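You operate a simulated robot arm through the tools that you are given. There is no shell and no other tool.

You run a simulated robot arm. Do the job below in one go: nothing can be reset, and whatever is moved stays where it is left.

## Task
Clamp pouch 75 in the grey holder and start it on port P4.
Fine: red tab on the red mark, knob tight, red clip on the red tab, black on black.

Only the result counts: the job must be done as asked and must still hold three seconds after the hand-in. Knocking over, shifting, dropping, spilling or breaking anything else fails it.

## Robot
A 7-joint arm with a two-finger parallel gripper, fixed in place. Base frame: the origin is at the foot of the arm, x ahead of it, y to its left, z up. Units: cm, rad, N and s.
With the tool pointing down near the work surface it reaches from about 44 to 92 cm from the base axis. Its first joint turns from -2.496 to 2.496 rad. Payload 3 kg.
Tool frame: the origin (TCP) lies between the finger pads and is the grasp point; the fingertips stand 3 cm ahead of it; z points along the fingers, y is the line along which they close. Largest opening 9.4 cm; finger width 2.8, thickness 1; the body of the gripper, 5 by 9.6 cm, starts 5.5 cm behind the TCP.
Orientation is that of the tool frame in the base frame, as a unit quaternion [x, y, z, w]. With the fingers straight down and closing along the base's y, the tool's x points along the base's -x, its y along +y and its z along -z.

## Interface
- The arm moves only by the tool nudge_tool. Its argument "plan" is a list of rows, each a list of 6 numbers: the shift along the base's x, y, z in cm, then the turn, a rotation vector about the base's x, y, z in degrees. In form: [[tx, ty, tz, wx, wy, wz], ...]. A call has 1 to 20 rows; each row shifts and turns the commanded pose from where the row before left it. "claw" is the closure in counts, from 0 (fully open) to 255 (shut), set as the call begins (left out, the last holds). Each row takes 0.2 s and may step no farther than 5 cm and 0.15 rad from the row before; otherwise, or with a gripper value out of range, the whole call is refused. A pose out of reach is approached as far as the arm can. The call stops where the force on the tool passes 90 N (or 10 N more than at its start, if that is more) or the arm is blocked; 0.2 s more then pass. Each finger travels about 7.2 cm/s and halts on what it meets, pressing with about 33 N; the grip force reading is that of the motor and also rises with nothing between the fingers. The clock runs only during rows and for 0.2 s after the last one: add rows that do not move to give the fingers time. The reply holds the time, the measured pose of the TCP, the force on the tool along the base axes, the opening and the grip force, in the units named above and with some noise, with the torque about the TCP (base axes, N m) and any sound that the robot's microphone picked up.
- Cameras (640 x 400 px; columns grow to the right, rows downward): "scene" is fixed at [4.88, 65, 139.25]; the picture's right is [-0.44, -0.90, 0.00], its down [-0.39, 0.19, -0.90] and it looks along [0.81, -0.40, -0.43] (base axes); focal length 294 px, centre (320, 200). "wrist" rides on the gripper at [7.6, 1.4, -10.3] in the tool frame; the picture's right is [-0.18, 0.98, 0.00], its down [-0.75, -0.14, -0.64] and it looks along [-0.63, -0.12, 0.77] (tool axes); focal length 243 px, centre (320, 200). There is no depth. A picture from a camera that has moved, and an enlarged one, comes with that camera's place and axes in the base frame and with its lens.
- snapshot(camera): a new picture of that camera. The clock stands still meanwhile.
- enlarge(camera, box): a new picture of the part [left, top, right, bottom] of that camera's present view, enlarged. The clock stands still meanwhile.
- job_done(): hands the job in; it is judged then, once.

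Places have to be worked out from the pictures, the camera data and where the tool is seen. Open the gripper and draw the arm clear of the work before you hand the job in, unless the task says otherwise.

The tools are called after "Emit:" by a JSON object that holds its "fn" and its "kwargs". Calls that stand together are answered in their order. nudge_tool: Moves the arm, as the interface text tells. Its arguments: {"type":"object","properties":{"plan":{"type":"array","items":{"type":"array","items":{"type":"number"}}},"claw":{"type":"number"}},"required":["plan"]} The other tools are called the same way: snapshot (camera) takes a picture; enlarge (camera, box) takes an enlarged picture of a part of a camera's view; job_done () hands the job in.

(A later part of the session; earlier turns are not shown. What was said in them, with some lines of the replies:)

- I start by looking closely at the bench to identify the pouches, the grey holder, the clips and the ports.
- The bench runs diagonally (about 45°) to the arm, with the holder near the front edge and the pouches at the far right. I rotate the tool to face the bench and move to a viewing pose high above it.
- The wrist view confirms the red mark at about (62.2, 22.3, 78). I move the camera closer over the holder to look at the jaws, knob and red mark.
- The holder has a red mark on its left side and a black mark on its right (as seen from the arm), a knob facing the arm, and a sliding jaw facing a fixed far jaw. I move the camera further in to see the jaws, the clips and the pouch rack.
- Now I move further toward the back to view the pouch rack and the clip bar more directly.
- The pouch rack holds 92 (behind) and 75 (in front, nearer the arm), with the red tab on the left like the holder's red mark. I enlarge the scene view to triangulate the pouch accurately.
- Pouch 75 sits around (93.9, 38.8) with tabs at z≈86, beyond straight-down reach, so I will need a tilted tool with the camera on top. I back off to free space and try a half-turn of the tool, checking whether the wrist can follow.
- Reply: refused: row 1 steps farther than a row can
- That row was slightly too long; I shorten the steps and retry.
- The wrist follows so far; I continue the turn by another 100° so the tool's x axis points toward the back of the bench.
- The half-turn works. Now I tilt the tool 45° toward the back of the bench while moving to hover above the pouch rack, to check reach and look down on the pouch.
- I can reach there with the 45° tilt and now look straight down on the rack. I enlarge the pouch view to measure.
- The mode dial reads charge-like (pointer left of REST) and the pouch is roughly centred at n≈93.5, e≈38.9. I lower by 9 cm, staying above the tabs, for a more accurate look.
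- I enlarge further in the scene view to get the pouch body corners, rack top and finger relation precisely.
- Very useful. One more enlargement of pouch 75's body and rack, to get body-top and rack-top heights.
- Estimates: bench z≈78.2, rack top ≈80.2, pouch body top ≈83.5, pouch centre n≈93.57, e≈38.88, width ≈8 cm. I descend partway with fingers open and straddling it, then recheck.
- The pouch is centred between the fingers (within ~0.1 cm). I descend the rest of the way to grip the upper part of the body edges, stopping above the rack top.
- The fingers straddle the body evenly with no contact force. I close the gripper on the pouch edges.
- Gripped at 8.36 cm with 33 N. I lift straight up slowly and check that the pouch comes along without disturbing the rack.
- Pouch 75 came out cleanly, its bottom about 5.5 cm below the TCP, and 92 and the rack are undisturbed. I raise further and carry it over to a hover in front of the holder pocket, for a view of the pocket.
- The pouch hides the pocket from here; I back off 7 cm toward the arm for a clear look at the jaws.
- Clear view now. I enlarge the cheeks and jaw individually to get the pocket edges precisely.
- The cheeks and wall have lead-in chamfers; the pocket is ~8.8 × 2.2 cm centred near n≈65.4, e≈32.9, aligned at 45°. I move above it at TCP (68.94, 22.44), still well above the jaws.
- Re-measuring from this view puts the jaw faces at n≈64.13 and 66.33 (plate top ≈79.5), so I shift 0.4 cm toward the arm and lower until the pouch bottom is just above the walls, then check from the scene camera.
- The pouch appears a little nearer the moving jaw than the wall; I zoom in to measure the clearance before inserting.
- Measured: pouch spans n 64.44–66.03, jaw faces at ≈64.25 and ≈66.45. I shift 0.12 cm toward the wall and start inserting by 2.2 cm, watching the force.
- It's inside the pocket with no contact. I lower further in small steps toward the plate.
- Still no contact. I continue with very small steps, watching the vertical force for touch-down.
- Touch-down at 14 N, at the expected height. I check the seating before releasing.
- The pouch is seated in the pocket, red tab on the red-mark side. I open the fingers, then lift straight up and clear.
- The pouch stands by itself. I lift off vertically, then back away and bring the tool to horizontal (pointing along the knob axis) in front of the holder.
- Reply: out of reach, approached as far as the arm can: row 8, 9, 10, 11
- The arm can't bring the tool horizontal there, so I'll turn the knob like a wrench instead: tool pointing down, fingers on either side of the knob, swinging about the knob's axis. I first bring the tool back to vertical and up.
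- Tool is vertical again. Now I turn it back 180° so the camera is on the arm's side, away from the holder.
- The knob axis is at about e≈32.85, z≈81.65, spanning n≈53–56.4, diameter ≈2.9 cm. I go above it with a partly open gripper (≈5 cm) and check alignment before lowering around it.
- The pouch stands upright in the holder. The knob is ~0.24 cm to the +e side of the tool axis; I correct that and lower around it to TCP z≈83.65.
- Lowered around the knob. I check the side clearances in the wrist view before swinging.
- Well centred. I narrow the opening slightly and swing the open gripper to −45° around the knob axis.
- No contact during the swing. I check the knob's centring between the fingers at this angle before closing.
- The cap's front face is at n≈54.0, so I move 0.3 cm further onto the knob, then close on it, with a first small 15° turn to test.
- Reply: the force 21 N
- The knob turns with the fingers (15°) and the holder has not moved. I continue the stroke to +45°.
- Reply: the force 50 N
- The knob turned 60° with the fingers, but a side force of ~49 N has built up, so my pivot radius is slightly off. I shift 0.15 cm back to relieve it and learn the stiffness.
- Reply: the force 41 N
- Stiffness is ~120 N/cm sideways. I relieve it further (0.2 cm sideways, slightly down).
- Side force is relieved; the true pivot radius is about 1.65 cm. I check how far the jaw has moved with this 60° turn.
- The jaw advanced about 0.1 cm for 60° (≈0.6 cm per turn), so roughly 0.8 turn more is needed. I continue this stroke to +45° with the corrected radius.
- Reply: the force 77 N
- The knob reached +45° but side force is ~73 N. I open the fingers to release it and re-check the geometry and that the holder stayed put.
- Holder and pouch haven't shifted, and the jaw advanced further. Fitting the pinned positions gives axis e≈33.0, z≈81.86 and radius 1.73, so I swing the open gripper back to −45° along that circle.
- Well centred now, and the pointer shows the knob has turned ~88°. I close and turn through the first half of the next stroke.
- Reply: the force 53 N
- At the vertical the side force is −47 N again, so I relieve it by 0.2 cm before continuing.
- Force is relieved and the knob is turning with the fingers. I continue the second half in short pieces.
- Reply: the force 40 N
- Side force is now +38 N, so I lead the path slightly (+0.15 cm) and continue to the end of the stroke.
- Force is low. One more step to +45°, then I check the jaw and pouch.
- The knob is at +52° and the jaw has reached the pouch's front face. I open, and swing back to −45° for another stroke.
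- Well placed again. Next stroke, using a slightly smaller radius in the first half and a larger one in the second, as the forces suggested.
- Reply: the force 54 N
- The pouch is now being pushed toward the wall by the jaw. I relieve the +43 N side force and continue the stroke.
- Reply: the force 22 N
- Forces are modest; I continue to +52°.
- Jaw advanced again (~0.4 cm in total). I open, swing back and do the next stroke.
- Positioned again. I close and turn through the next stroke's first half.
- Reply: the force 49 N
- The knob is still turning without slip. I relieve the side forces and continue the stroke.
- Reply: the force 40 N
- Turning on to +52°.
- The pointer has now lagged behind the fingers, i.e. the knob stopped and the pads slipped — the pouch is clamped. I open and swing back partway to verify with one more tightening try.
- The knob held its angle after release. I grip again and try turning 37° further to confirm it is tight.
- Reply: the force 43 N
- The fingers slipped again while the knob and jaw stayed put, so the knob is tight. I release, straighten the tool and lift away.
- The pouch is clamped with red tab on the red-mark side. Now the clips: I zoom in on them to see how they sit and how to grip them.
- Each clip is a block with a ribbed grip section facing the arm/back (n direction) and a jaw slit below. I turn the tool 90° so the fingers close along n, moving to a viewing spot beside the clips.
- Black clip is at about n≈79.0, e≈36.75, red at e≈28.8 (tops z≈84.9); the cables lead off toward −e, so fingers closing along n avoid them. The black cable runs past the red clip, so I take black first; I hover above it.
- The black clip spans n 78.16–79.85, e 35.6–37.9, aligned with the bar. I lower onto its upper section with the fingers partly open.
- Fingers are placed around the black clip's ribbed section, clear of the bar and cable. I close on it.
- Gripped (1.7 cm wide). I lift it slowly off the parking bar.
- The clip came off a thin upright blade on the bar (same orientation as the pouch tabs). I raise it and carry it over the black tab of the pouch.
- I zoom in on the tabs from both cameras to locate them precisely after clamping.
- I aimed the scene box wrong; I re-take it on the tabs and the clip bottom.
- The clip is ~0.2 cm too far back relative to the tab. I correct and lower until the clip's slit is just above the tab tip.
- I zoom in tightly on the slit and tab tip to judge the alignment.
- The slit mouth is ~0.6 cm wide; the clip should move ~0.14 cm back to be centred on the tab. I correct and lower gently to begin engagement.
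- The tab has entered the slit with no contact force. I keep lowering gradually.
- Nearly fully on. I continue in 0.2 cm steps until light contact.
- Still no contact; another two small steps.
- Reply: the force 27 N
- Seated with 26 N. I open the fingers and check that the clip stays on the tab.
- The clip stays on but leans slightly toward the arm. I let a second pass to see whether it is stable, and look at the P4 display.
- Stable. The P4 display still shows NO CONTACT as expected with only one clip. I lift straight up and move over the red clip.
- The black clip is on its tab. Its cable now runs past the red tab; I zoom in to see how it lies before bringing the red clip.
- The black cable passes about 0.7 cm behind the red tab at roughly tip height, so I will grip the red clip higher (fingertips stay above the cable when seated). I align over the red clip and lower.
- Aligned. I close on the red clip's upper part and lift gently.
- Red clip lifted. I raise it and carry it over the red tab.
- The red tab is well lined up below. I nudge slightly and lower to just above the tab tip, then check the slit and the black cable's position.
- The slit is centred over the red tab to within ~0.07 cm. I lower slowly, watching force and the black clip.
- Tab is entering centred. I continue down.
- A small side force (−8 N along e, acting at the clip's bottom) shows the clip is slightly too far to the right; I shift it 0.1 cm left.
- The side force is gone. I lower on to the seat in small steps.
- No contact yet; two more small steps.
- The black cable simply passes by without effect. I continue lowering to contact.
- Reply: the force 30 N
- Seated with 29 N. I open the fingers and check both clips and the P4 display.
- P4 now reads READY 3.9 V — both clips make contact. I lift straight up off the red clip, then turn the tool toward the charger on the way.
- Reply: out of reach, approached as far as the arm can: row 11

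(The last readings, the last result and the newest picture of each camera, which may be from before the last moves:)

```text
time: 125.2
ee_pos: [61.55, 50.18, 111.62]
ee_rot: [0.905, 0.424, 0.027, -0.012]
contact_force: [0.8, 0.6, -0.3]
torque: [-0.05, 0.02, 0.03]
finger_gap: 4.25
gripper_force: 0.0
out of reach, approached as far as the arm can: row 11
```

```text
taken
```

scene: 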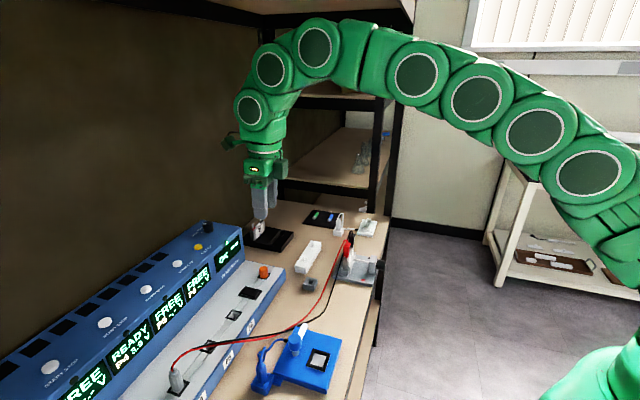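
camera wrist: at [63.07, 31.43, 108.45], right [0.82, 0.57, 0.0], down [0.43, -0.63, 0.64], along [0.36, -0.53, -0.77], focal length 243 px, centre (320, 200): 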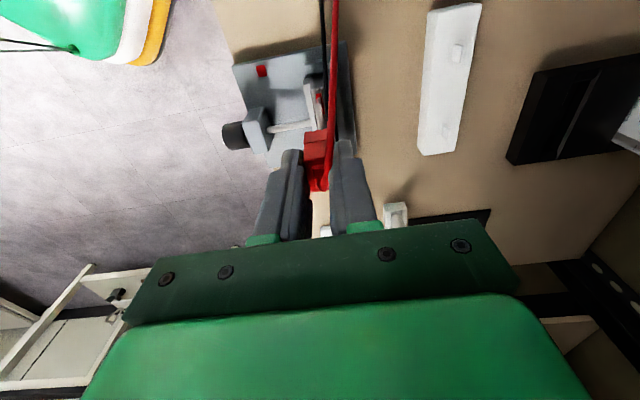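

I lifted clear and both clips stay on. The wrist's yaw limit is close here, and there's an overhead shelf at z≈150, so I'll use a slightly different yaw and tilt the tool outward (which also keeps the arm lower).

Emit:
{"fn": "nudge_tool", "kwargs": {"plan": [[-0.5, 0.5, -0.5, 0, 0, 7.5], [-0.5, 0.5, -0.5, 0, 0, 7.5], [-0.5, 0.5, -0.5, 0, 0, 7.5], [-0.5, 0.5, -0.5, 0, 0, 7.5], [0, 0, 0, 6.576, -4.552, 0], [0, 0, 0, 6.576, -4.552, 0], [0, 0, 0, 6.576, -4.552, 0], [0, 0, 0, 6.576, -4.552, 0], [0, 0, 0, 3.288, -2.276, 0], [0, 0, 0, 0, 0, 0], [0, 0, 0, 0, 0, 0]], "claw": 255}}

Emit:
{"fn": "snapshot", "kwargs": {"camera": "scene"}}

Emit:
{"fn": "snapshot", "kwargs": {"camera": "wrist"}}

```text
time: 127.6
ee_pos: [58.74, 51.62, 106.12]
ee_rot: [0.754, 0.58, 0.295, -0.095]
contact_force: [-0.1, 0.5, -0.3]
torque: [-0.02, -0.02, -0.04]
finger_gap: 0.0
gripper_force: 32.9
```

```text
taken
```

scene: 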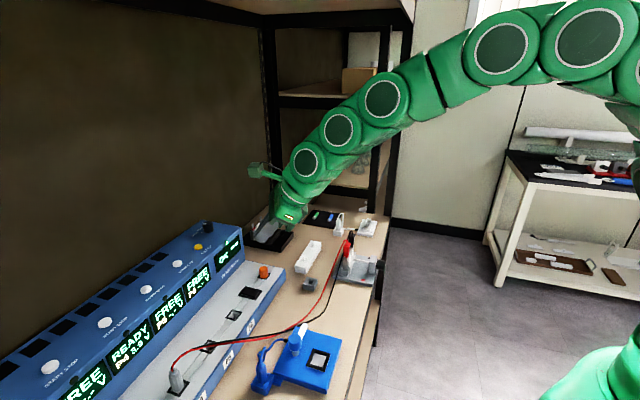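

```text
taken
camera wrist: at [57.65, 52.47, 118.98], right [0.89, -0.46, 0.09], down [-0.46, -0.88, 0.07], along [0.05, -0.11, -0.99], focal length 243 px, centre (320, 200)
```

wrist: 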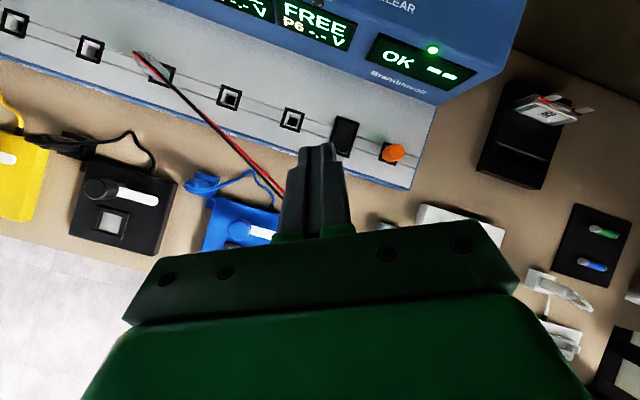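

The arm is lower now, with the camera looking straight down. I move along toward the P4 button area, staying ~10 cm above.

Emit:
{"fn": "nudge_tool", "kwargs": {"plan": [[-0.5, 3.9, 0.3, 0, 0, 0], [-0.5, 3.9, 0.3, 0, 0, 0], [-0.5, 3.9, 0.3, 0, 0, 0], [-0.5, 3.9, 0.3, 0, 0, 0], [-0.5, 3.9, 0.3, 0, 0, 0], [-0.5, 3.5, 0.3, 0, 0, 0], [0, 0, 0, 0, 0, 0], [0, 0, 0, 0, 0, 0]]}}

Emit:
{"fn": "snapshot", "kwargs": {"camera": "wrist"}}

Emit:
{"fn": "snapshot", "kwargs": {"camera": "scene"}}

```text
time: 129.4
ee_pos: [55.78, 74.49, 107.89]
ee_rot: [0.754, 0.579, 0.294, -0.094]
contact_force: [-0.4, 0.4, 0.6]
torque: [0.0, 0.01, -0.03]
finger_gap: 0.0
gripper_force: 33.4
```

```text
taken
camera wrist: at [54.75, 75.48, 120.72], right [0.89, -0.46, 0.09], down [-0.46, -0.88, 0.07], along [0.05, -0.11, -0.99], focal length 243 px, centre (320, 200)
```

wrist: 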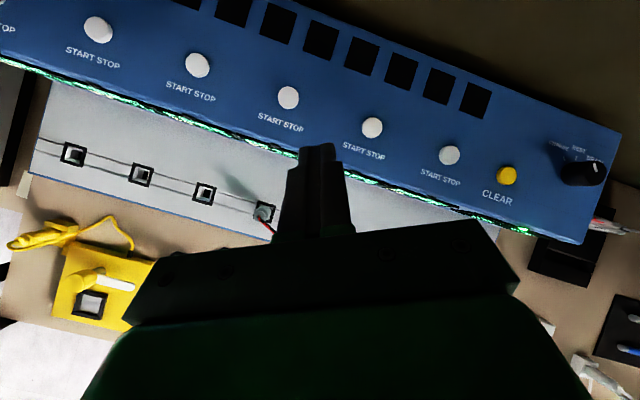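

```text
taken
```

scene: 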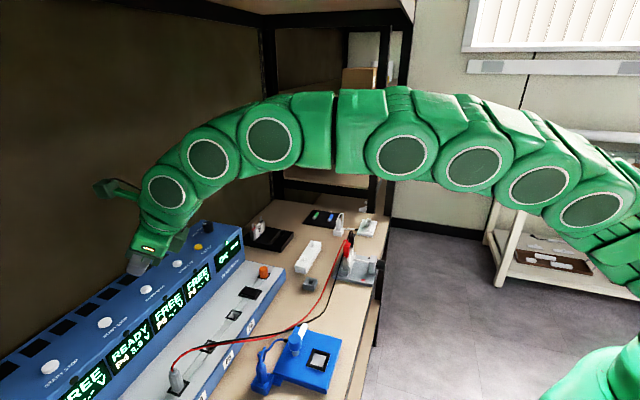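

I can see all START/STOP buttons; P4's is the third from CLEAR, at about (57.95, 83.58, 95.1). I zoom in to verify it and its shape.

Emit:
{"fn": "enlarge", "kwargs": {"camera": "wrist", "box": [220, 60, 360, 150]}}

Emit:
{"fn": "enlarge", "kwargs": {"camera": "scene", "box": [70, 280, 170, 380]}}

```text
4.44 times, centred on (290, 105) of wrist
camera zoom: at [54.75, 75.48, 120.72], right [0.89, -0.46, 0.09], down [-0.46, -0.88, 0.07], along [0.05, -0.11, -0.99], focal length 1078 px, centre (453, 622)
```

zoom: 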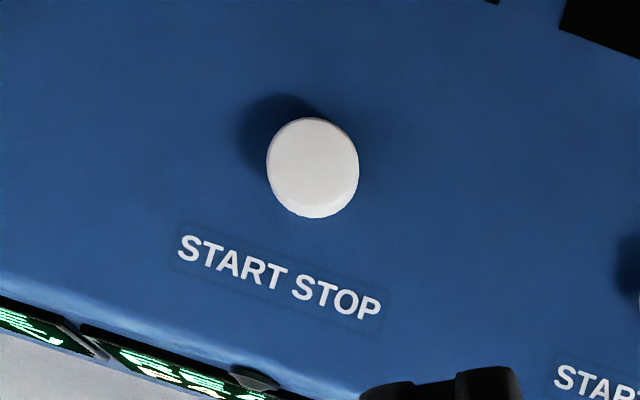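

```text
4.00 times, centred on (120, 330) of scene
camera zoom: at [4.88, 65.0, 139.25], right [-0.44, -0.9, 0.0], down [-0.39, 0.19, -0.9], along [0.81, -0.4, -0.43], focal length 1178 px, centre (1120, -320)
```

zoom: 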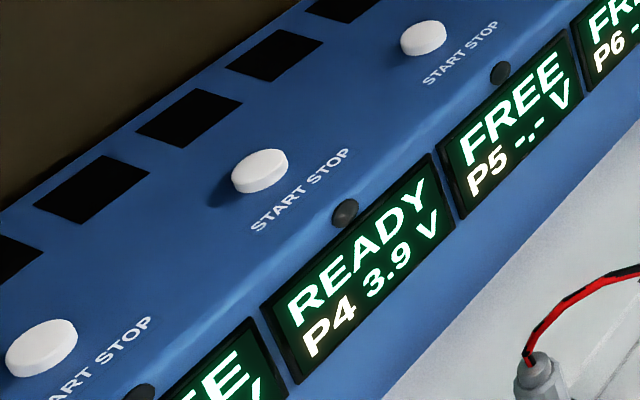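

Confirmed: READY 3.9 V on P4 and its START/STOP button just behind it. I move the closed fingertips to hover ~3 cm above that button.

Emit:
{"fn": "nudge_tool", "kwargs": {"plan": [[0.64, 2.69, -1.5, 0, 0, 0], [0.64, 2.69, -2.5, 0, 0, 0], [0.64, 2.68, -2.9, 0, 0, 0], [0, 0, 0, 0, 0, 0], [0, 0, 0, 0, 0, 0]]}}

Emit:
{"fn": "snapshot", "kwargs": {"camera": "wrist"}}

Emit:
{"fn": "enlarge", "kwargs": {"camera": "scene", "box": [50, 260, 200, 380]}}

```text
time: 130.6
ee_pos: [57.75, 82.81, 100.99]
ee_rot: [0.754, 0.58, 0.294, -0.095]
contact_force: [-0.2, 0.2, -0.2]
torque: [0.0, 0.0, -0.02]
finger_gap: 0.0
gripper_force: 32.5
```

```text
taken
camera wrist: at [56.59, 83.78, 113.85], right [0.89, -0.46, 0.09], down [-0.46, -0.88, 0.07], along [0.05, -0.11, -0.99], focal length 243 px, centre (320, 200)
```

wrist: 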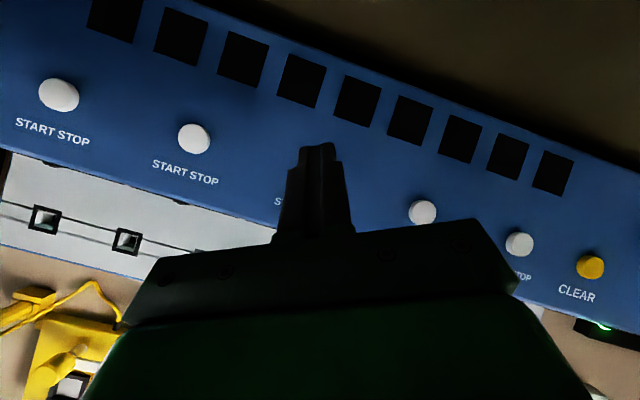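

```text
3.33 times, centred on (125, 320) of scene
camera zoom: at [4.88, 65.0, 139.25], right [-0.44, -0.9, 0.0], down [-0.39, 0.19, -0.9], along [0.81, -0.4, -0.43], focal length 982 px, centre (970, -200)
```

zoom: 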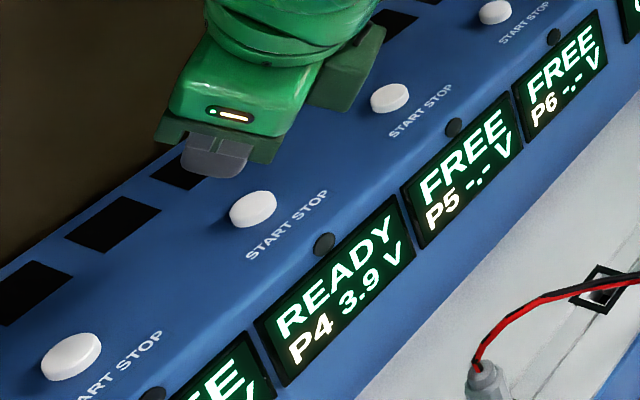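

The fingertip's lowest point is about 0.6 cm off the button centre; I correct and lower to just above it.

Emit:
{"fn": "nudge_tool", "kwargs": {"plan": [[0.45, -0.3, -1.2, 0, 0, 0], [0, 0, -1.0, 0, 0, 0], [0, 0, -0.4, 0, 0, 0], [0, 0, 0, 0, 0, 0]]}}

Emit:
{"fn": "enlarge", "kwargs": {"camera": "scene", "box": [70, 280, 150, 350]}}

```text
time: 131.6
ee_pos: [58.02, 82.36, 98.31]
ee_rot: [0.754, 0.58, 0.295, -0.095]
contact_force: [-0.7, -0.5, 2.2]
torque: [0.03, 0.02, 0.03]
finger_gap: 0.0
gripper_force: 33.1
heard: click
```

```text
5.71 times, centred on (110, 315) of scene
camera zoom: at [4.88, 65.0, 139.25], right [-0.44, -0.9, 0.0], down [-0.39, 0.19, -0.9], along [0.81, -0.4, -0.43], focal length 1683 px, centre (1520, -457)
```

zoom: 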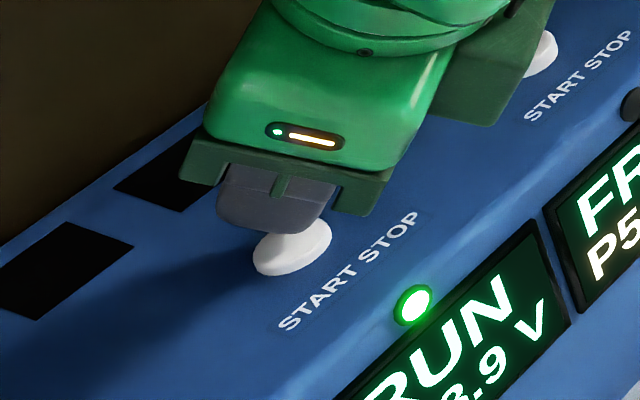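

Click heard and P4 now shows RUN 3.9 V with a green light. I lift straight up off the button at once and back away.

Emit:
{"fn": "nudge_tool", "kwargs": {"plan": [[0, 0, 1.5, 0, 0, 0], [0, 0, 3, 0, 0, 0], [0, 0, 4, 0, 0, 0], [0, -2, 2, 0, 0, 0], [0, -4, 0, 0, 0, 0], [0, -4, 0, 0, 0, 0], [0, -4, 0, 0, 0, 0], [0, -4, 0, 0, 0, 0], [0, -4, 0, 0, 0, 0], [0, 0, 0, 0, 0, 0]]}}

Emit:
{"fn": "snapshot", "kwargs": {"camera": "scene"}}

Emit:
{"fn": "enlarge", "kwargs": {"camera": "scene", "box": [60, 240, 260, 400]}}

Emit:
{"fn": "enlarge", "kwargs": {"camera": "scene", "box": [290, 215, 400, 290]}}

```text
time: 133.8
ee_pos: [57.95, 60.09, 108.85]
ee_rot: [0.754, 0.58, 0.294, -0.095]
contact_force: [-0.9, -0.3, -0.1]
torque: [-0.02, -0.03, 0.01]
finger_gap: 0.01
gripper_force: 33.3
```

```text
taken
```

scene: 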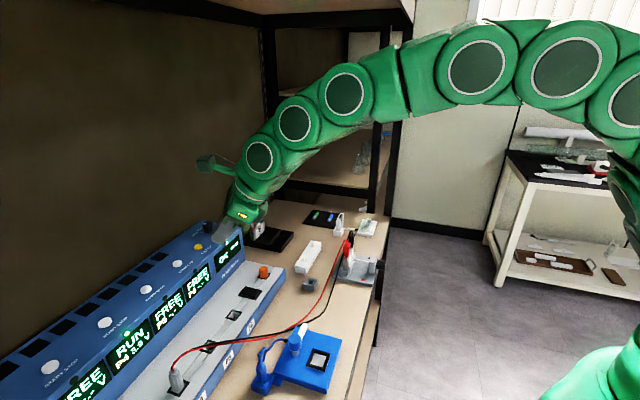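

```text
2.50 times, centred on (160, 320) of scene
camera zoom: at [4.88, 65.0, 139.25], right [-0.44, -0.9, 0.0], down [-0.39, 0.19, -0.9], along [0.81, -0.4, -0.43], focal length 736 px, centre (720, -100)
```

zoom: 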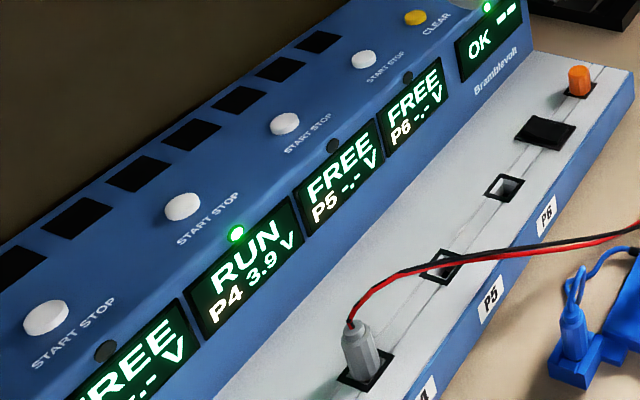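

```text
5.33 times, centred on (345, 252) of scene
camera zoom: at [4.88, 65.0, 139.25], right [-0.44, -0.9, 0.0], down [-0.39, 0.19, -0.9], along [0.81, -0.4, -0.43], focal length 1570 px, centre (187, -80)
```

zoom: 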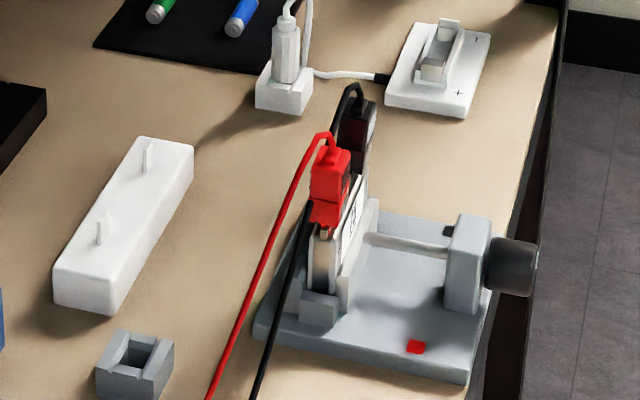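

P4 shows RUN with a green light, and pouch, clips and holder all look right. I open the gripper and draw the arm well back from the bench, then check once more.

Emit:
{"fn": "nudge_tool", "kwargs": {"plan": [[-2.3, -3.6, 0.5, 0, 0, 0], [-2.3, -3.6, 0.5, 0, 0, 0], [-2.3, -3.6, 0.5, 0, 0, 0], [-2.3, -3.6, 0.5, 0, 0, 0], [-2.3, -3.6, 0.5, 0, 0, 0], [-2.3, -3.6, 0.5, 0, 0, 0], [-2.3, -3.6, 0.5, 0, 0, 0], [0, 0, 0, 0, 0, 0], [0, 0, 0, 0, 0, 0], [0, 0, 0, 0, 0, 0], [0, 0, 0, 0, 0, 0], [0, 0, 0, 0, 0, 0], [0, 0, 0, 0, 0, 0], [0, 0, 0, 0, 0, 0]], "claw": 0}}

Emit:
{"fn": "snapshot", "kwargs": {"camera": "scene"}}

Emit:
{"fn": "enlarge", "kwargs": {"camera": "scene", "box": [60, 240, 260, 400]}}

Emit:
{"fn": "enlarge", "kwargs": {"camera": "scene", "box": [336, 226, 376, 276]}}

Emit:
{"fn": "enlarge", "kwargs": {"camera": "scene", "box": [236, 195, 396, 295]}}

```text
time: 136.8
ee_pos: [42.03, 34.86, 112.31]
ee_rot: [0.754, 0.579, 0.294, -0.095]
contact_force: [-1.1, 0.1, -0.1]
torque: [0.04, 0.0, -0.03]
finger_gap: 9.39
gripper_force: 0.0
```

```text
taken
```

scene: 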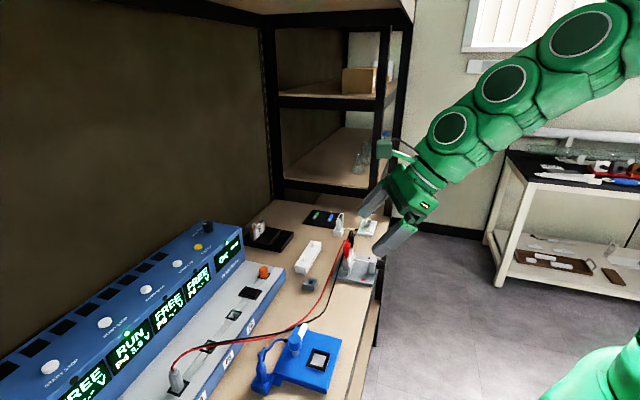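

```text
2.50 times, centred on (160, 320) of scene
camera zoom: at [4.88, 65.0, 139.25], right [-0.44, -0.9, 0.0], down [-0.39, 0.19, -0.9], along [0.81, -0.4, -0.43], focal length 736 px, centre (720, -100)
```

zoom: 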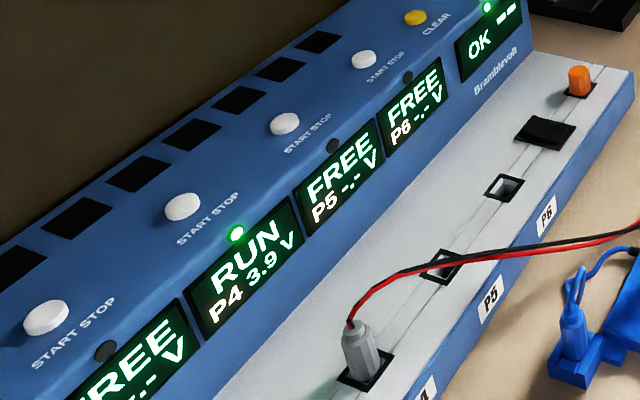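

```text
8.00 times, centred on (356, 251) of scene
camera zoom: at [4.88, 65.0, 139.25], right [-0.44, -0.9, 0.0], down [-0.39, 0.19, -0.9], along [0.81, -0.4, -0.43], focal length 2356 px, centre (32, -208)
```

zoom: 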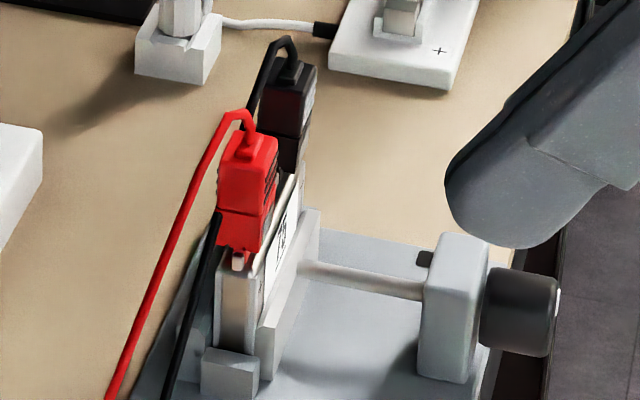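

```text
4.00 times, centred on (316, 245) of scene
camera zoom: at [4.88, 65.0, 139.25], right [-0.44, -0.9, 0.0], down [-0.39, 0.19, -0.9], along [0.81, -0.4, -0.43], focal length 1178 px, centre (336, 20)
```

zoom: 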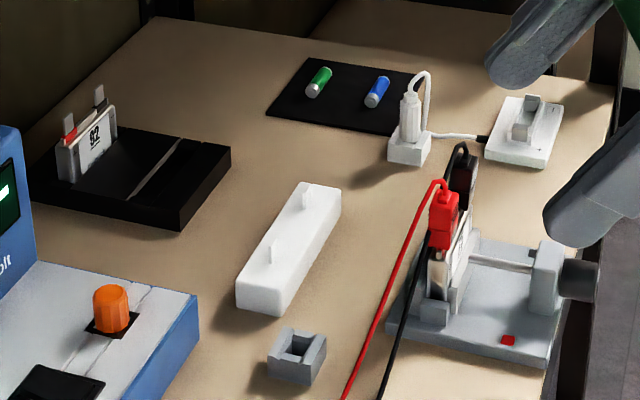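

P4 has kept running (RUN 3.9 V, green light) for several seconds. Pouch 75 is clamped with its red tab on the red-mark side, the red clip is on the red tab and the black on the black. Nothing else has moved, the gripper is open and the arm is clear, so I hand in the job.

Emit:
{"fn": "job_done", "kwargs": {}}

```text
The job is handed in.
```

Pouch 75 is clamped in the grey holder and running on port P4. The display showed RUN 3.9 V with a green light for about five seconds before I handed in.

- **Pouch:** it sits in the holder pocket with the red tab on the red-mark side.
- **Knob:** I turned it about one full turn until the fingers slipped and the jaw stopped moving. A second try from a fresh grip did not turn it any further.
- **Clips:** the red clip is on the red tab and the black clip on the black tab. The black clip leans slightly toward the arm but stayed put. P4 changed from NO CONTACT to READY 3.9 V once both were on.
- **Start:** one press of the P4 button gave a click and RUN. I left the mode dial where it was. Its label was partly hidden, so I did not confirm which mode it is set to.

In the last pictures, pouch 92, its rack, the parking bar and the other holders were where they started. The gripper is open and the arm is drawn back from the bench.
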